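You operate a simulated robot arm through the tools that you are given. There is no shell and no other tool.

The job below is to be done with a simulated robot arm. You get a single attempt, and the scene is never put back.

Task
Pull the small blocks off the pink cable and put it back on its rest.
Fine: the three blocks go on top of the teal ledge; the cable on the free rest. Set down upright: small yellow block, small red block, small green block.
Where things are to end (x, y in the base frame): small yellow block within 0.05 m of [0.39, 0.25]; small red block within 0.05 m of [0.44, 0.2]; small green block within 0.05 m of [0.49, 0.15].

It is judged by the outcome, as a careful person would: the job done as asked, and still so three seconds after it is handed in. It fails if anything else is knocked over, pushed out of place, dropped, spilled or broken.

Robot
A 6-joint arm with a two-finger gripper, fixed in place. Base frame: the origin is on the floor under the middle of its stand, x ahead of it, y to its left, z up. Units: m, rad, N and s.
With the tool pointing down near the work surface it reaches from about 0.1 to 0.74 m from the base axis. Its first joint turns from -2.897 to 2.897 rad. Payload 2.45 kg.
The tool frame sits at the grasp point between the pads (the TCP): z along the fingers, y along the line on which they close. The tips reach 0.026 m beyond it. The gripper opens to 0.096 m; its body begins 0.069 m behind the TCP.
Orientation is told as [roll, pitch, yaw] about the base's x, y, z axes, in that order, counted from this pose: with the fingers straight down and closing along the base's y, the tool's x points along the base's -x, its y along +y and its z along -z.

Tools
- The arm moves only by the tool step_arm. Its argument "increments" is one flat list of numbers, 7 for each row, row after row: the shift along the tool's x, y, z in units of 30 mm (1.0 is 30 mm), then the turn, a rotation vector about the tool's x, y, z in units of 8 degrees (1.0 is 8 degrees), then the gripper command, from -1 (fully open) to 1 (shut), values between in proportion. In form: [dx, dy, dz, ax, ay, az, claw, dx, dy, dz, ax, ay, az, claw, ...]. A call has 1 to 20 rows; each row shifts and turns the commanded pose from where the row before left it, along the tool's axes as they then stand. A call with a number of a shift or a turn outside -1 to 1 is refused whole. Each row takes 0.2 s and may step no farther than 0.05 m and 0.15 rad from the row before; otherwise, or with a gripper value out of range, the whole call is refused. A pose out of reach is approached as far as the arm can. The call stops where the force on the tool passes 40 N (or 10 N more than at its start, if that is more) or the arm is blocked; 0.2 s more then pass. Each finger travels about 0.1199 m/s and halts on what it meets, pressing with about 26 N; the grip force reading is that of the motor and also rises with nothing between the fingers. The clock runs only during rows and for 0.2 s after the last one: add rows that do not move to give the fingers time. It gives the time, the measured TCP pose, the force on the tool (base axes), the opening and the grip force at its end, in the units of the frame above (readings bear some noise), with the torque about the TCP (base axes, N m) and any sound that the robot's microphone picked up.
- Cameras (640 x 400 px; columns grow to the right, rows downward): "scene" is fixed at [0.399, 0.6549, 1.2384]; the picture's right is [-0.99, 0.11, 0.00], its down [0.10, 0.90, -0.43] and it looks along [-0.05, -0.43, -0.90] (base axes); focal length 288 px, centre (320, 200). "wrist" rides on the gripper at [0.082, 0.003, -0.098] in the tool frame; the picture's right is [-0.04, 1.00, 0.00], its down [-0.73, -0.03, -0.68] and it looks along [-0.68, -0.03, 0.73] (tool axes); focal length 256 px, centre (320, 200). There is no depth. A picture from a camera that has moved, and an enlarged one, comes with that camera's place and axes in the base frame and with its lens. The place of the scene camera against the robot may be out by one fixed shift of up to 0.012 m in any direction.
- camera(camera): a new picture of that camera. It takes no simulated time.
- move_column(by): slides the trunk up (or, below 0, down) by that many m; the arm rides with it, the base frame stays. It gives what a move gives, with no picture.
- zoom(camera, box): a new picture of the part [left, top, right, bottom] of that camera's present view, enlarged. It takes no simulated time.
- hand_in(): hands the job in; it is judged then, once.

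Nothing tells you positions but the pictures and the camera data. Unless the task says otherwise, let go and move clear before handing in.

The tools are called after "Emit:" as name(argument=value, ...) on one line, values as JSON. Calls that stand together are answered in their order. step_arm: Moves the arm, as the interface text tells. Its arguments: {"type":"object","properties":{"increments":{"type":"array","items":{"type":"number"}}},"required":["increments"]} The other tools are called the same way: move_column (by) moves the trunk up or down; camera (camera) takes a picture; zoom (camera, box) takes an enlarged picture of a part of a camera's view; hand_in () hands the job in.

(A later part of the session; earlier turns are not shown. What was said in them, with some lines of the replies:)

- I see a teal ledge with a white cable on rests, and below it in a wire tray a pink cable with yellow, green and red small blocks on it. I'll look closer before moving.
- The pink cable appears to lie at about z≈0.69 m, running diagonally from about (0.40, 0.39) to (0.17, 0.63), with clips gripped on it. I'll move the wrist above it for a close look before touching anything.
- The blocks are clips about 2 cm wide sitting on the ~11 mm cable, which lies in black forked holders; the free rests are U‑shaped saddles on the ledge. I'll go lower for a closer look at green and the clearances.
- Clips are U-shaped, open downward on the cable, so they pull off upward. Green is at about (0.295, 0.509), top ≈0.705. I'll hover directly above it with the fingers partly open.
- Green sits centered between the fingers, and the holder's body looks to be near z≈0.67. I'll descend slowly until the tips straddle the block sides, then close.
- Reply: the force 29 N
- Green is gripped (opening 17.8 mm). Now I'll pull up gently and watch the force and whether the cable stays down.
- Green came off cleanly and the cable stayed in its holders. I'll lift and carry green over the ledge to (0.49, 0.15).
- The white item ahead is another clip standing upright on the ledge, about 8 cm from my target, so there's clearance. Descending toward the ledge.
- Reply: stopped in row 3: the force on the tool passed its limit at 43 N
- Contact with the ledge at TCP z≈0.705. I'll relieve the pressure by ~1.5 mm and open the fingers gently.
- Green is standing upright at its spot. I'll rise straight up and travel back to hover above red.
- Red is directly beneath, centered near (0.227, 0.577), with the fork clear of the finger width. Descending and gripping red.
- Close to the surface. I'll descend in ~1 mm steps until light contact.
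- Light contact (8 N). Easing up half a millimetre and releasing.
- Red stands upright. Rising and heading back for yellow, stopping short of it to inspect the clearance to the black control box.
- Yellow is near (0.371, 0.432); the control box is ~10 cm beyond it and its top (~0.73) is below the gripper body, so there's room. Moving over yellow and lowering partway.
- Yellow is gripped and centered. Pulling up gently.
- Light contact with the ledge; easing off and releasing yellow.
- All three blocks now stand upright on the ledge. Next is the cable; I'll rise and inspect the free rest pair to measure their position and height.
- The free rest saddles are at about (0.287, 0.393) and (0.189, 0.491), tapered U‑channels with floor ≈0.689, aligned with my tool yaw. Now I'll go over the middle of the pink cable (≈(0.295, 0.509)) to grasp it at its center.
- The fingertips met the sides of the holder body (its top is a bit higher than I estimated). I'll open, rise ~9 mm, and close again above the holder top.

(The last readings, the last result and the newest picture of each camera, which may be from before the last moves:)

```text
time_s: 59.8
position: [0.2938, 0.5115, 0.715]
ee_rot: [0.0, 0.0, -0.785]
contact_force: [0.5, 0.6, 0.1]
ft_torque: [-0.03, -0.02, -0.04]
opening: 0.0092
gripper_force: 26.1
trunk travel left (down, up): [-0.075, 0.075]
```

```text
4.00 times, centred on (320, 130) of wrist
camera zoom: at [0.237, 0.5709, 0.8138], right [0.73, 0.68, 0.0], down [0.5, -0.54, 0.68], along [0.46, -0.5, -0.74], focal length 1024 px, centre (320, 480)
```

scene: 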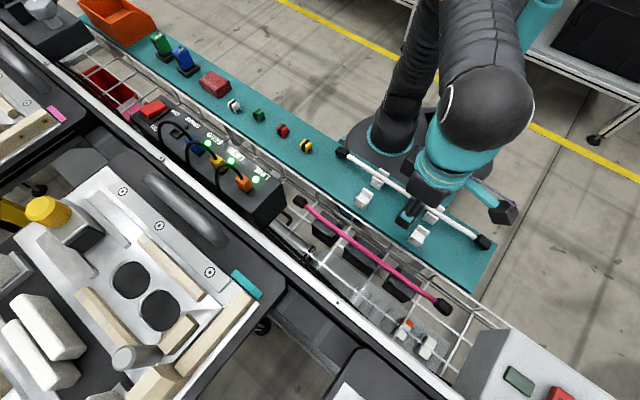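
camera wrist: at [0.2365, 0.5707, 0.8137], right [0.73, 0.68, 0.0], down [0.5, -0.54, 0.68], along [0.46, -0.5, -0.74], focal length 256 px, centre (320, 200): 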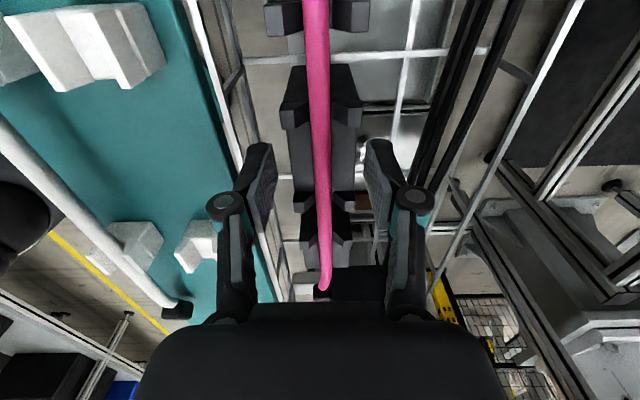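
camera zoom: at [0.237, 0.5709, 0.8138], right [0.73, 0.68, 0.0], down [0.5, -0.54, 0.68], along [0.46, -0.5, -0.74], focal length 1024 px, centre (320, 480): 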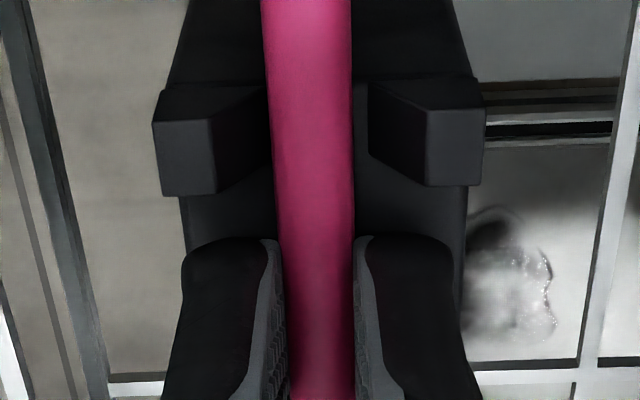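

The cable is gripped at its middle. Lifting slowly and watching how it behaves.

Emit:
step_arm(increments=[0, 0, -0.15, 0, 0, 0, 1, 0, 0, -0.15, 0, 0, 0, 1, 0, 0, -0.15, 0, 0, 0, 1])

Emit:
zoom(camera="scene", box=[280, 180, 460, 320])

Emit:
camera(camera="wrist")

```text
time_s: 60.6
position: [0.2927, 0.5106, 0.7278]
ee_rot: [-0.002, 0.001, -0.785]
contact_force: [0.2, -0.3, -0.8]
ft_torque: [-0.01, 0.01, -0.02]
opening: 0.0095
gripper_force: 25.9
trunk travel left (down, up): [-0.075, 0.075]
```

```text
2.86 times, centred on (370, 250) of scene
camera zoom: at [0.399, 0.6549, 1.2384], right [-0.99, 0.11, 0.0], down [0.1, 0.9, -0.43], along [-0.05, -0.43, -0.9], focal length 822 px, centre (177, 57)
```

zoom: 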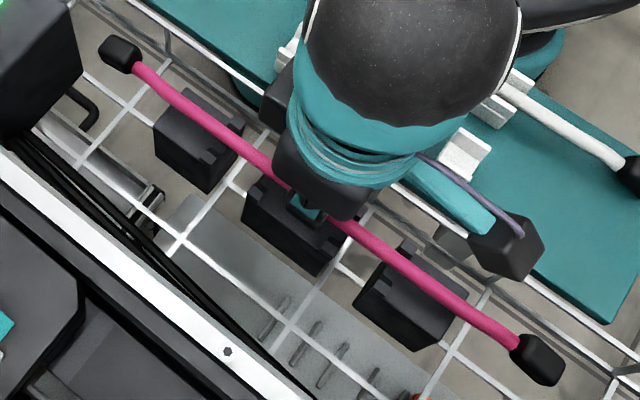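

```text
taken
camera wrist: at [0.237, 0.5712, 0.8267], right [0.73, 0.68, 0.0], down [0.5, -0.54, 0.68], along [0.46, -0.5, -0.73], focal length 256 px, centre (320, 200)
```

wrist: 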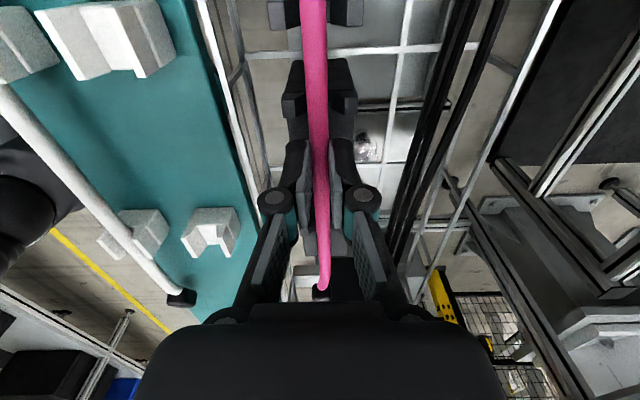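

Emit:
step_arm(increments=[0, 0, -0.5, 0, 0, 0, 1, 0, 0, -0.8, 0, 0, 0, 1, 0, 0, -0.8, 0, 0, 0, 1, 0, 0, -0.3, 0, 0, 0, 1, 0, 0, 0, 0, 0, 0, 1])

Emit:
camera(camera="scene")

Emit:
camera(camera="wrist")

```text
time_s: 61.8
position: [0.2915, 0.5126, 0.7991]
ee_rot: [-0.001, 0.002, -0.786]
contact_force: [-0.8, -0.4, -1.5]
ft_torque: [-0.02, -0.01, 0.0]
opening: 0.0095
gripper_force: 25.8
trunk travel left (down, up): [-0.075, 0.075]
```

```text
taken
```

scene: 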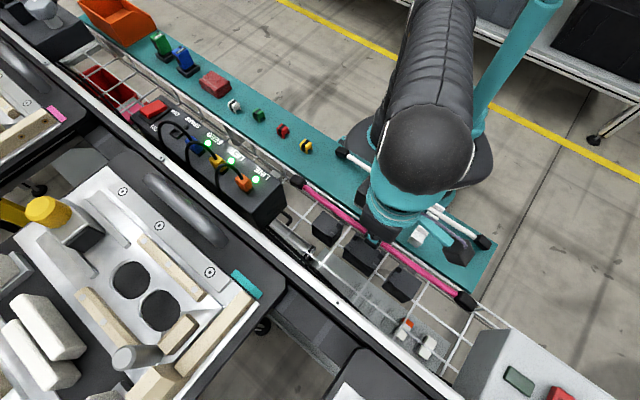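

```text
taken
camera wrist: at [0.2361, 0.5714, 0.8988], right [0.73, 0.68, 0.0], down [0.5, -0.54, 0.68], along [0.46, -0.5, -0.74], focal length 256 px, centre (320, 200)
```

wrist: 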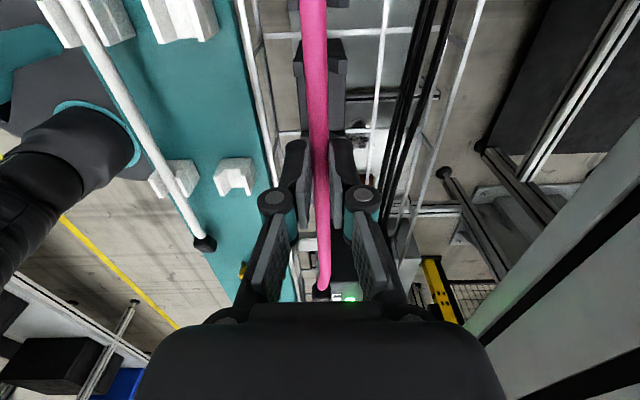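

Emit:
zoom(camera="scene", box=[280, 160, 500, 320])

```text
2.50 times, centred on (390, 240) of scene
camera zoom: at [0.399, 0.6549, 1.2384], right [-0.99, 0.11, 0.0], down [0.1, 0.9, -0.43], along [-0.05, -0.43, -0.9], focal length 719 px, centre (145, 100)
```

zoom: 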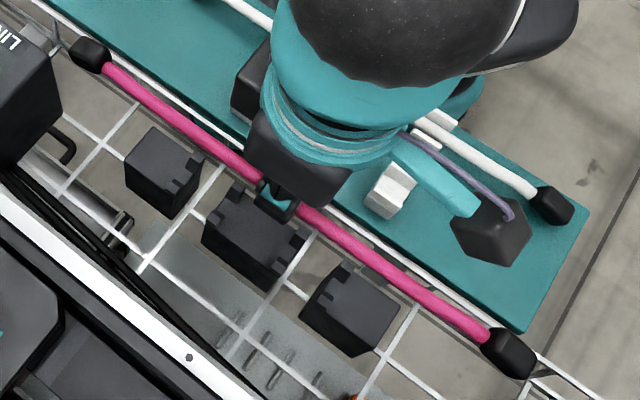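

The cable hangs nearly straight and level, gripped within ~1 mm of its center. Moving it sideways over the free rests, still high.

Emit:
step_arm(increments=[-0.09, -0.73, 0, 0, 0, 0, 1, -0.09, -0.73, 0, 0, 0, 0, 1, -0.09, -0.73, 0, 0, 0, 0, 1, -0.09, -0.72, 0, 0, 0, 0, 1, 0, 0, 0, 0, 0, 0, 1, 0, 0, 0, 0, 0, 0, 1])

Emit:
camera(camera="wrist")

Emit:
zoom(camera="scene", box=[280, 130, 520, 290])

Emit:
zoom(camera="wrist", box=[240, 0, 400, 100])

Emit:
zoom(camera="wrist", box=[240, 130, 400, 230])

```text
time_s: 63.2
position: [0.2386, 0.4425, 0.7993]
ee_rot: [0.002, 0.002, -0.786]
contact_force: [-1.0, -0.3, -1.6]
ft_torque: [-0.03, 0.0, 0.0]
opening: 0.0094
gripper_force: 26.2
trunk travel left (down, up): [-0.075, 0.075]
```

```text
taken
camera wrist: at [0.1814, 0.5023, 0.8994], right [0.73, 0.68, 0.0], down [0.5, -0.54, 0.68], along [0.46, -0.5, -0.74], focal length 256 px, centre (320, 200)
```

wrist: 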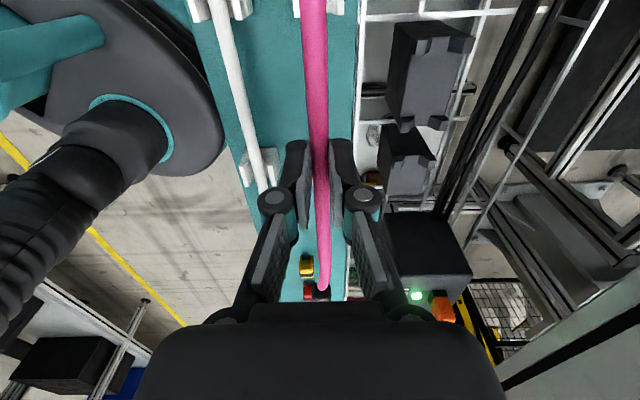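

```text
2.50 times, centred on (400, 210) of scene
camera zoom: at [0.399, 0.6549, 1.2384], right [-0.99, 0.11, 0.0], down [0.1, 0.9, -0.43], along [-0.05, -0.43, -0.9], focal length 719 px, centre (120, 175)
```

zoom: 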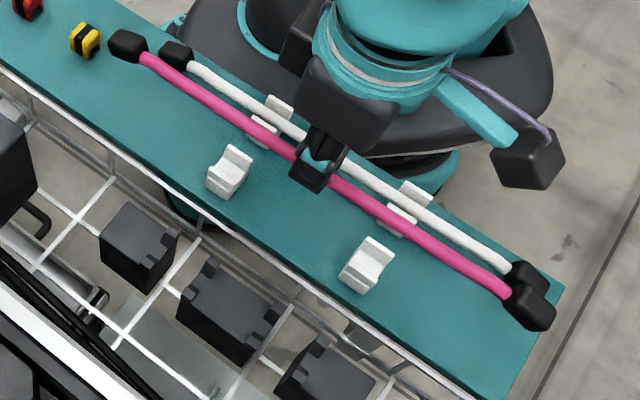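

```text
4.00 times, centred on (320, 50) of wrist
camera zoom: at [0.1814, 0.5023, 0.8994], right [0.73, 0.68, 0.0], down [0.5, -0.54, 0.68], along [0.46, -0.5, -0.74], focal length 1024 px, centre (320, 800)
```

zoom: 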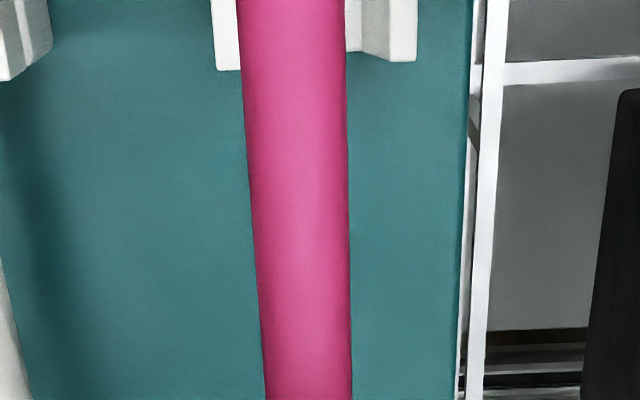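

```text
4.00 times, centred on (320, 180) of wrist
camera zoom: at [0.1814, 0.5023, 0.8994], right [0.73, 0.68, 0.0], down [0.5, -0.54, 0.68], along [0.46, -0.5, -0.74], focal length 1024 px, centre (320, 280)
```

zoom: 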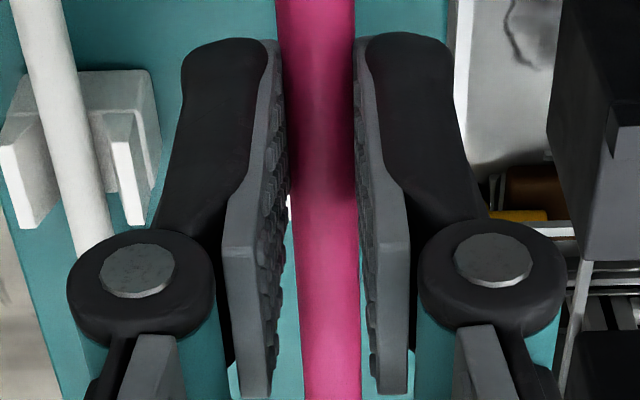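

The cable is aligned with the rest line within about 1 mm. I'll apply a tiny correction and lower until it's just above the saddle walls.

Emit:
step_arm(increments=[0.1, 0.035, 0, 0, 0, 0, 1, 0, 0, 0.6, 0, 0, 0, 1, 0, 0, 0.6, 0, 0, 0, 1, 0, 0, 0.5, 0, 0, 0, 1, 0, 0, 0.35, 0, 0, 0, 1, 0, 0, 0, 0, 0, 0, 1])

Emit:
zoom(camera="scene", box=[280, 130, 520, 290])

Emit:
camera(camera="wrist")

Emit:
zoom(camera="scene", box=[340, 170, 440, 250])

```text
time_s: 64.6
position: [0.2363, 0.4425, 0.738]
ee_rot: [-0.001, 0.001, -0.784]
contact_force: [-0.2, -0.2, 0.2]
ft_torque: [0.0, 0.02, 0.0]
opening: 0.0093
gripper_force: 26.4
trunk travel left (down, up): [-0.075, 0.075]
```

```text
2.50 times, centred on (400, 210) of scene
camera zoom: at [0.399, 0.6549, 1.2384], right [-0.99, 0.11, 0.0], down [0.1, 0.9, -0.43], along [-0.05, -0.43, -0.9], focal length 719 px, centre (120, 175)
```

zoom: 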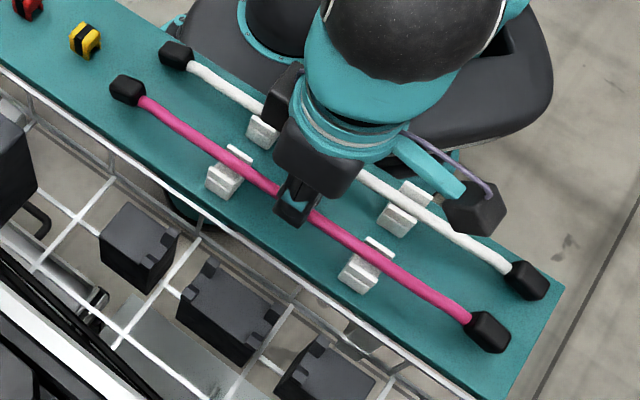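

```text
taken
camera wrist: at [0.1811, 0.5035, 0.8372], right [0.73, 0.68, 0.0], down [0.5, -0.54, 0.68], along [0.46, -0.5, -0.74], focal length 256 px, centre (320, 200)
```

wrist: 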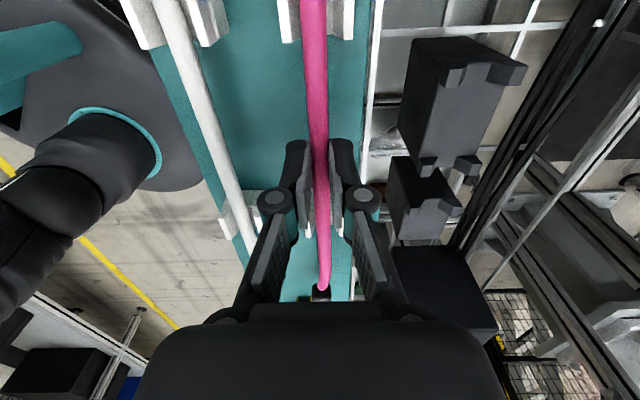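

```text
5.00 times, centred on (390, 210) of scene
camera zoom: at [0.399, 0.6549, 1.2384], right [-0.99, 0.11, 0.0], down [0.1, 0.9, -0.43], along [-0.05, -0.43, -0.9], focal length 1439 px, centre (-30, 150)
```

zoom: 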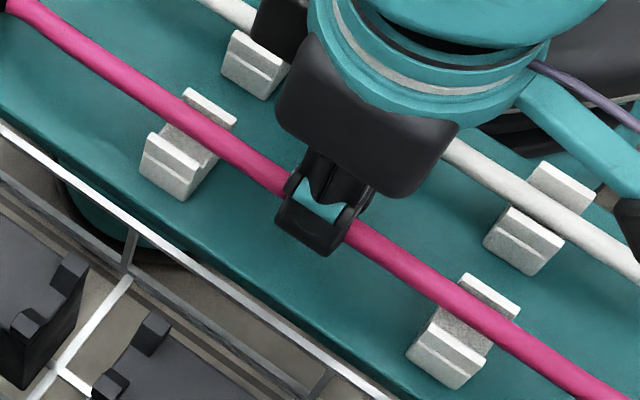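

Emit:
zoom(camera="wrist", box=[260, 0, 380, 75])

Emit:
zoom(camera="wrist", box=[280, 150, 380, 310])

```text
5.33 times, centred on (320, 38) of wrist
camera zoom: at [0.1811, 0.5035, 0.8372], right [0.73, 0.68, 0.0], down [0.5, -0.54, 0.68], along [0.46, -0.5, -0.74], focal length 1365 px, centre (320, 1067)
```

zoom: 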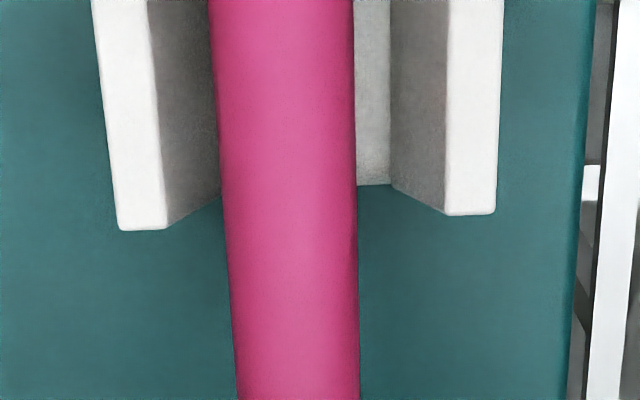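

```text
2.50 times, centred on (330, 230) of wrist
camera zoom: at [0.1811, 0.5035, 0.8372], right [0.73, 0.68, 0.0], down [0.5, -0.54, 0.68], along [0.46, -0.5, -0.74], focal length 640 px, centre (295, 125)
```

zoom: 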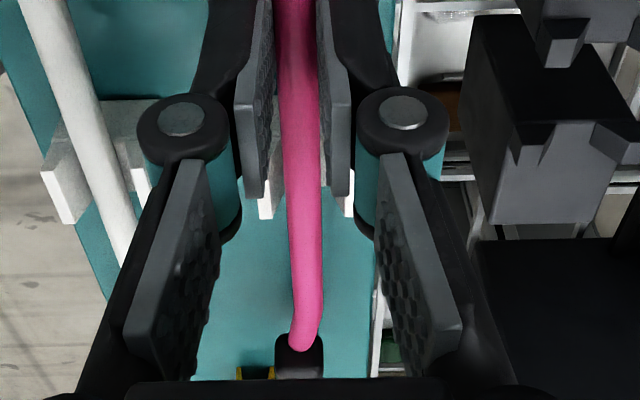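

The cable is within 1 mm of both saddle channels. Lowering into the saddles gradually with force checks.

Emit:
step_arm(increments=[0, 0.02, 0.1, 0, 0, 0, 1, 0, 0, 0.1, 0, 0, 0, 1, 0, 0, 0.1, 0, 0, 0, 1, 0, 0, 0.1, 0, 0, 0, 1])

Emit:
zoom(camera="scene", box=[340, 170, 440, 250])

Emit:
zoom(camera="wrist", box=[260, 0, 380, 75])

```text
time_s: 65.6
position: [0.2384, 0.4443, 0.73]
ee_rot: [0.007, 0.003, -0.786]
contact_force: [0.4, 3.7, 29.9]
ft_torque: [-0.18, -0.23, -0.04]
opening: 0.0098
gripper_force: 26.4
trunk travel left (down, up): [-0.075, 0.075]
```

```text
5.00 times, centred on (390, 210) of scene
camera zoom: at [0.399, 0.6549, 1.2384], right [-0.99, 0.11, 0.0], down [0.1, 0.9, -0.43], along [-0.05, -0.43, -0.9], focal length 1439 px, centre (-30, 150)
```

zoom: 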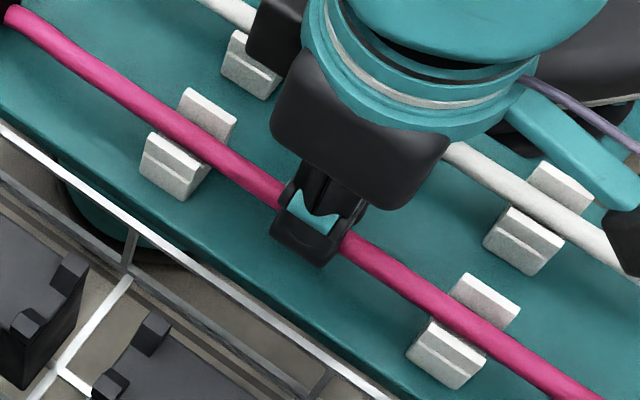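

```text
5.33 times, centred on (320, 38) of wrist
camera zoom: at [0.1814, 0.5038, 0.8288], right [0.73, 0.68, 0.01], down [0.5, -0.54, 0.68], along [0.46, -0.49, -0.74], focal length 1365 px, centre (320, 1067)
```

zoom: 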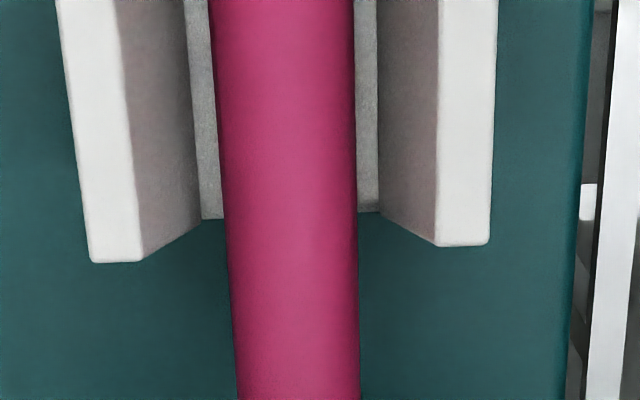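

Emit:
zoom(camera="scene", box=[310, 140, 380, 190])

Emit:
zoom(camera="scene", box=[420, 210, 510, 275])

Emit:
zoom(camera="scene", box=[350, 170, 400, 210])

Emit:
zoom(camera="scene", box=[400, 195, 460, 250])

```text
8.00 times, centred on (345, 165) of scene
camera zoom: at [0.399, 0.6549, 1.2384], right [-0.99, 0.11, 0.0], down [0.1, 0.9, -0.43], along [-0.05, -0.43, -0.9], focal length 2302 px, centre (120, 480)
```

zoom: 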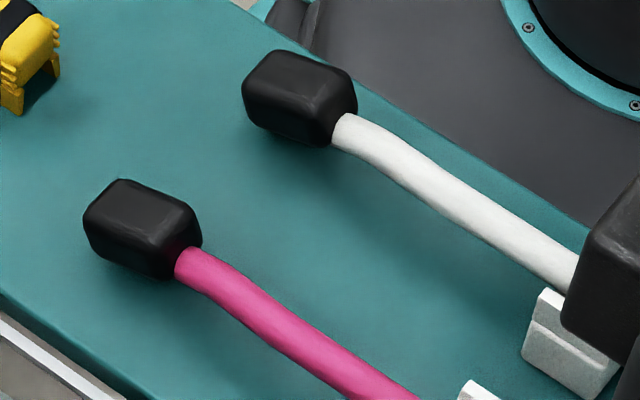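

```text
6.15 times, centred on (465, 242) of scene
camera zoom: at [0.399, 0.6549, 1.2384], right [-0.99, 0.11, 0.0], down [0.1, 0.9, -0.43], along [-0.05, -0.43, -0.9], focal length 1771 px, centre (-572, -62)
```

zoom: 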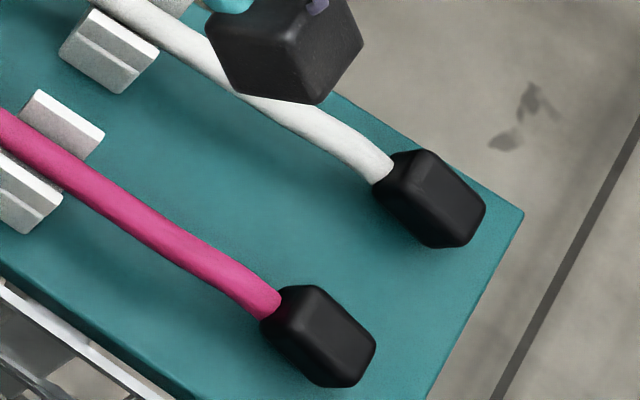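

```text
10.00 times, centred on (375, 190) of scene
camera zoom: at [0.399, 0.6549, 1.2384], right [-0.99, 0.11, 0.0], down [0.1, 0.9, -0.43], along [-0.05, -0.43, -0.9], focal length 2878 px, centre (-230, 300)
```

zoom: 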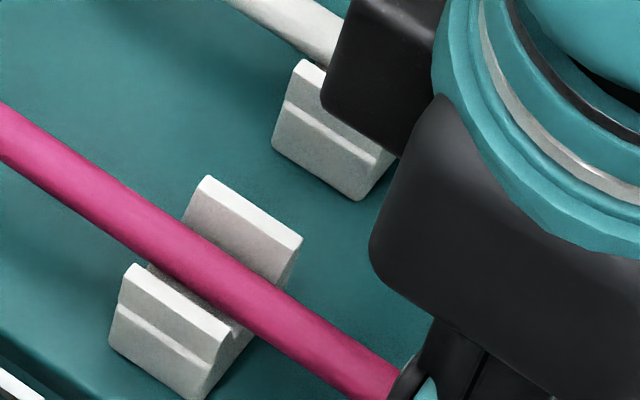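

```text
7.27 times, centred on (430, 222) of scene
camera zoom: at [0.399, 0.6549, 1.2384], right [-0.99, 0.11, 0.0], down [0.1, 0.9, -0.43], along [-0.05, -0.43, -0.9], focal length 2093 px, centre (-480, 36)
```

zoom: 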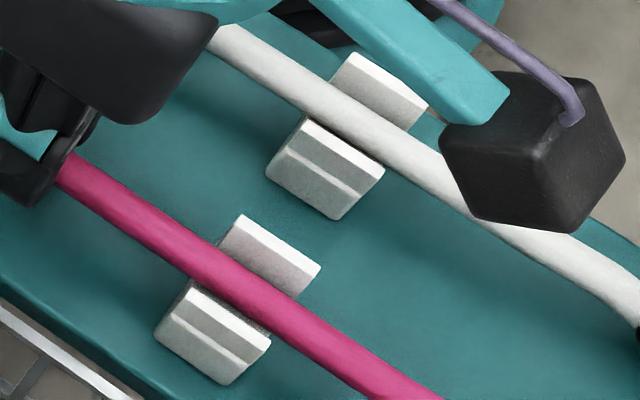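

The pink cable sits in both saddles just like the white one does in its rests, with balanced contact. I'll relieve the pressing force before letting go.

Emit:
step_arm(increments=[0, 0, -0.04, 0, 0, 0, 1, 0, 0, 0, 0, 0, 0, 1])

```text
time_s: 66.2
position: [0.2376, 0.4438, 0.7301]
ee_rot: [0.006, 0.005, -0.785]
contact_force: [3.0, 12.0, 36.6]
ft_torque: [0.4, 0.04, -0.01]
opening: 0.0092
gripper_force: 26.0
trunk travel left (down, up): [-0.075, 0.075]
```

Emit:
step_arm(increments=[0, 0, -0.05, 0, 0, 0, 1, 0, 0, 0, 0, 0, 0, 1])

```text
time_s: 66.8
position: [0.2381, 0.4451, 0.729]
ee_rot: [-0.002, 0.002, -0.786]
contact_force: [2.1, 12.9, 26.7]
ft_torque: [0.45, 0.09, 0.02]
opening: 0.0095
gripper_force: 25.9
trunk travel left (down, up): [-0.075, 0.075]
```

Emit:
step_arm(increments=[0, 0, -0.05, 0, 0, 0, 1, 0, 0, 0, 0, 0, 0, 1])

Emit:
zoom(camera="wrist", box=[260, 0, 380, 75])

Emit:
zoom(camera="scene", box=[340, 170, 440, 250])

```text
time_s: 67.4
position: [0.2381, 0.4436, 0.7305]
ee_rot: [-0.002, 0.002, -0.785]
contact_force: [-2.6, 5.4, 6.0]
ft_torque: [0.33, 0.24, -0.08]
opening: 0.0095
gripper_force: 26.1
trunk travel left (down, up): [-0.075, 0.075]
```

```text
5.33 times, centred on (320, 38) of wrist
camera zoom: at [0.1819, 0.5043, 0.8283], right [0.73, 0.68, 0.0], down [0.5, -0.54, 0.68], along [0.46, -0.5, -0.73], focal length 1365 px, centre (320, 1067)
```

zoom: 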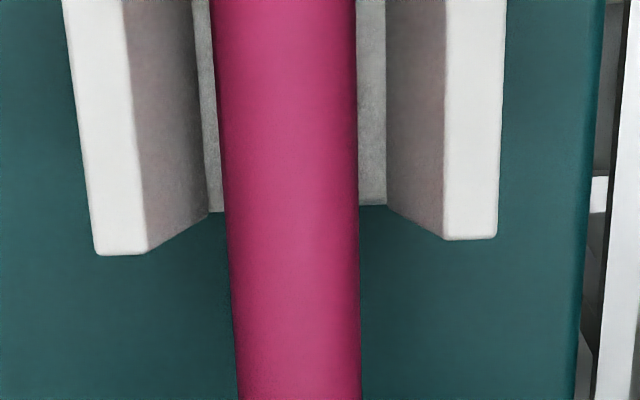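

```text
5.00 times, centred on (390, 210) of scene
camera zoom: at [0.399, 0.6549, 1.2384], right [-0.99, 0.11, 0.0], down [0.1, 0.9, -0.43], along [-0.05, -0.43, -0.9], focal length 1439 px, centre (-30, 150)
```

zoom: 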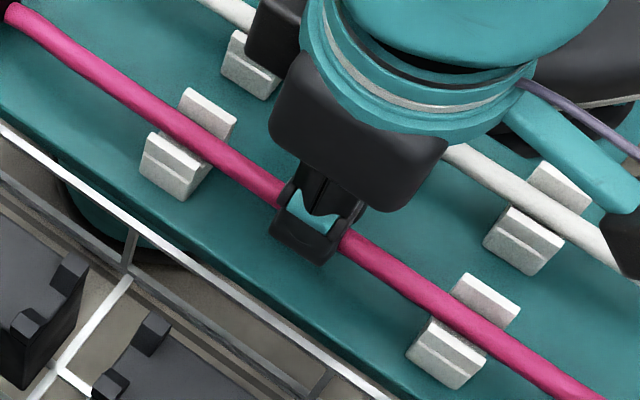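

Light contact only (6 N). Opening the fingers slowly now.

Emit:
step_arm(increments=[0, 0, 0, 0, 0, 0, 0.78, 0, 0, 0, 0, 0, 0, 0.74, 0, 0, 0, 0, 0, 0, 0.68, 0, 0, 0, 0, 0, 0, 0.6, 0, 0, 0, 0, 0, 0, 0.5, 0, 0, 0, 0, 0, 0, 0.3, 0, 0, 0, 0, 0, 0, 0.2])

Emit:
zoom(camera="scene", box=[300, 140, 500, 270])

Emit:
zoom(camera="wrist", box=[240, 0, 400, 100])

Emit:
camera(camera="wrist")

```text
time_s: 69.0
position: [0.2383, 0.4446, 0.7307]
ee_rot: [0.0, 0.002, -0.784]
contact_force: [-0.1, 0.7, -0.3]
ft_torque: [-0.02, -0.01, 0.01]
opening: 0.0384
gripper_force: 0.0
trunk travel left (down, up): [-0.075, 0.075]
```

```text
3.08 times, centred on (400, 205) of scene
camera zoom: at [0.399, 0.6549, 1.2384], right [-0.99, 0.11, 0.0], down [0.1, 0.9, -0.43], along [-0.05, -0.43, -0.9], focal length 885 px, centre (74, 185)
```

zoom: 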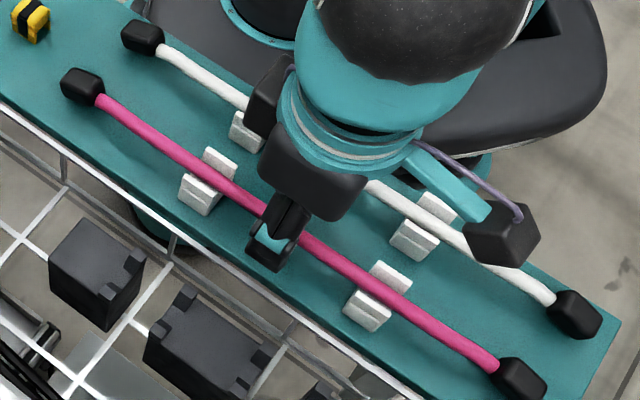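

```text
4.00 times, centred on (320, 50) of wrist
camera zoom: at [0.1822, 0.5044, 0.8298], right [0.73, 0.68, 0.0], down [0.5, -0.54, 0.68], along [0.46, -0.5, -0.74], focal length 1024 px, centre (320, 800)
```

zoom: 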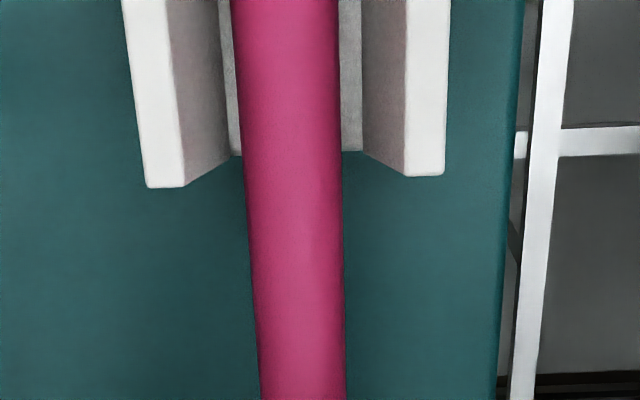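

```text
taken
camera wrist: at [0.1822, 0.5044, 0.8298], right [0.73, 0.68, 0.0], down [0.5, -0.54, 0.68], along [0.46, -0.5, -0.74], focal length 256 px, centre (320, 200)
```

wrist: 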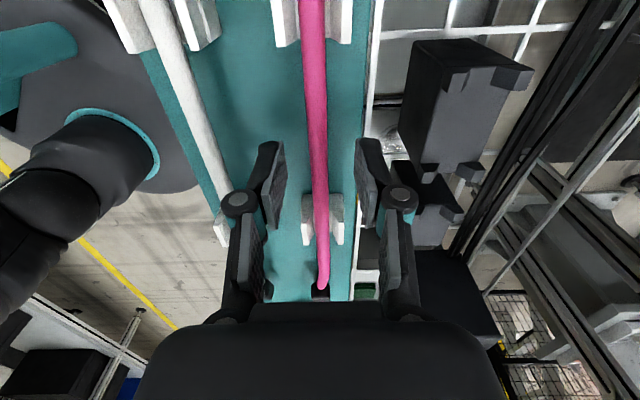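

The cable rests in both saddles. Rising straight up, clear of it.

Emit:
step_arm(increments=[0, 0, -0.2, 0, 0, 0, 0.1, 0, 0, -0.5, 0, 0, 0, 0.1, 0, 0, -0.9, 0, 0, 0, 0.1, 0, 0, -1, 0, 0, 0, 0.1, 0, 0, -1, 0, 0, 0, 0.1, 0, 0, 0, 0, 0, 0, 0.1])

Emit:
camera(camera="scene")

Emit:
camera(camera="wrist")

```text
time_s: 70.4
position: [0.2379, 0.4454, 0.8402]
ee_rot: [0.001, 0.001, -0.786]
contact_force: [-0.2, 0.6, -0.2]
ft_torque: [0.02, 0.0, 0.02]
opening: 0.0433
gripper_force: 0.0
trunk travel left (down, up): [-0.075, 0.075]
```

```text
taken
```

scene: 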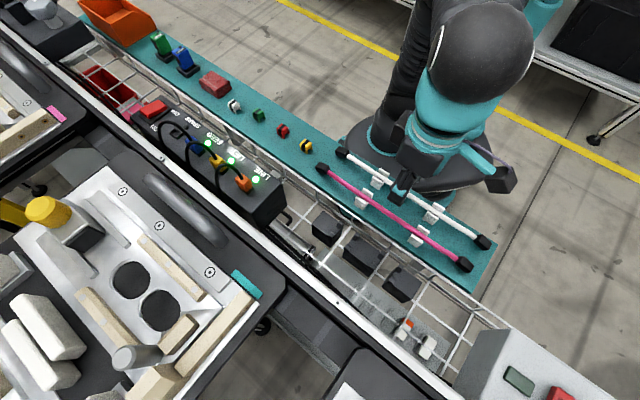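

```text
taken
camera wrist: at [0.1819, 0.505, 0.9379], right [0.73, 0.68, 0.0], down [0.5, -0.54, 0.68], along [0.46, -0.5, -0.74], focal length 256 px, centre (320, 200)
```

wrist: 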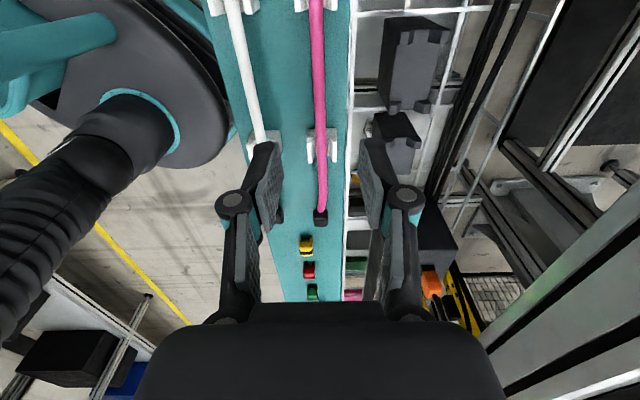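

Emit:
step_arm(increments=[0, 0, -1, 0, 0, 0, 0, -0.5, -0.5, -0.5, 0, 0, 0, 0, -0.8, -0.6, 0, 0, 0, 0, 0, -0.8, -0.6, 0, 0, 0, 0, 0, -0.8, -0.6, 0, 0, 0, 0, 0, 0, 0, 0, 0, 0, 0, 0])

Emit:
zoom(camera="scene", box=[210, 80, 350, 180])

Emit:
zoom(camera="scene", box=[310, 140, 510, 280])

Emit:
zoom(camera="scene", box=[270, 190, 500, 370])

```text
time_s: 71.8
position: [0.2515, 0.3336, 0.8832]
ee_rot: [0.0, 0.003, -0.785]
contact_force: [-0.7, 0.3, -0.6]
ft_torque: [0.0, 0.01, 0.04]
opening: 0.0481
gripper_force: 0.1
trunk travel left (down, up): [-0.075, 0.075]
```

```text
4.00 times, centred on (280, 130) of scene
camera zoom: at [0.399, 0.6549, 1.2384], right [-0.99, 0.11, 0.0], down [0.1, 0.9, -0.43], along [-0.05, -0.43, -0.9], focal length 1151 px, centre (480, 480)
```

zoom: 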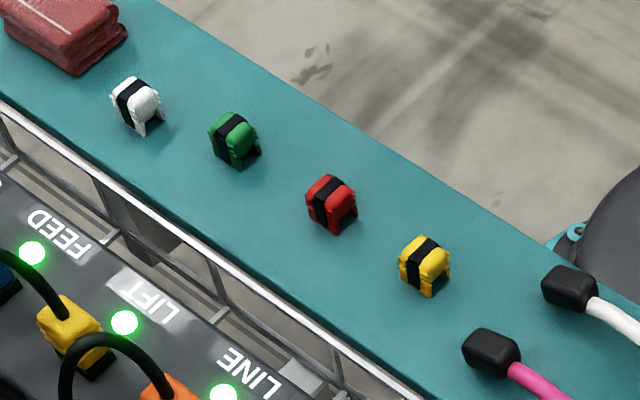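

```text
2.86 times, centred on (410, 210) of scene
camera zoom: at [0.399, 0.6549, 1.2384], right [-0.99, 0.11, 0.0], down [0.1, 0.9, -0.43], along [-0.05, -0.43, -0.9], focal length 822 px, centre (63, 171)
```

zoom: 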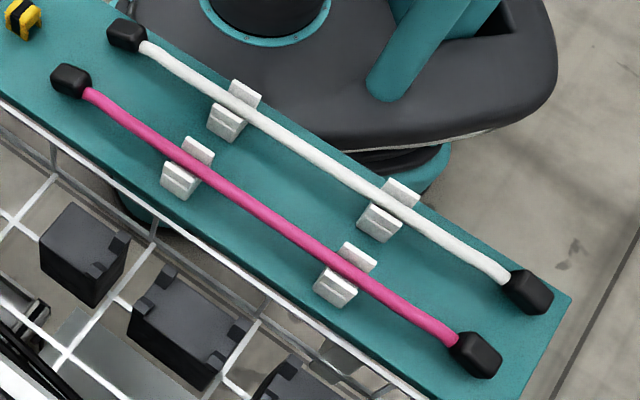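

```text
2.22 times, centred on (385, 280) of scene
camera zoom: at [0.399, 0.6549, 1.2384], right [-0.99, 0.11, 0.0], down [0.1, 0.9, -0.43], along [-0.05, -0.43, -0.9], focal length 639 px, centre (176, 22)
```

zoom: 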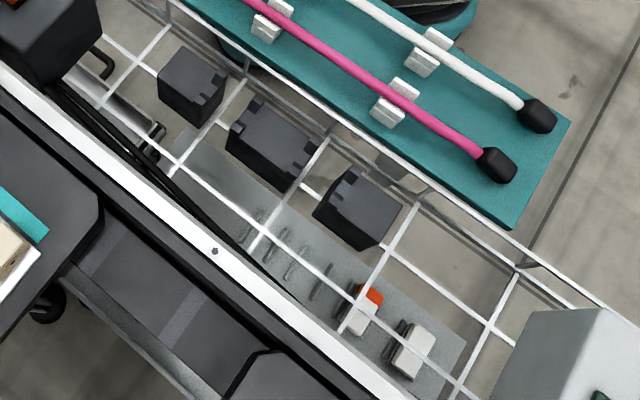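

The green, red and yellow blocks stand upright on the teal ledge at their spots. The pink cable lies in both saddles of the free rest, nothing else in view has been disturbed, and the arm is clear. I'm handing in.

Emit:
hand_in()

```text
The job is handed in.
```

I pulled all three blocks off the pink cable and set them upright on the teal ledge. The cable is back on the free rest, lying in both saddles next to the white one. I've handed the job in; I haven't seen the judging result.

| Block | Where I released it (approx. x, y) | Target |
|---|---|---|
| Yellow | (0.39, 0.25) | [0.39, 0.25] |
| Red | (0.44, 0.20) | [0.44, 0.20] |
| Green | (0.495, 0.145) | [0.49, 0.15] |

All three are within about a centimetre of target, against the 0.05 m allowed.

- **Firm ledge contact:** while setting green down, the arm pressed the ledge hard enough to trip the 40 N stop. I backed off before letting go.
- **Finger contact:** on my first try at the cable, the fingers closed on the sides of its black holder. I opened, rose about 9 mm and gripped again.

Neither moved anything that I could see in the pictures. In the final pictures nothing else looked out of place, and the arm was well clear.
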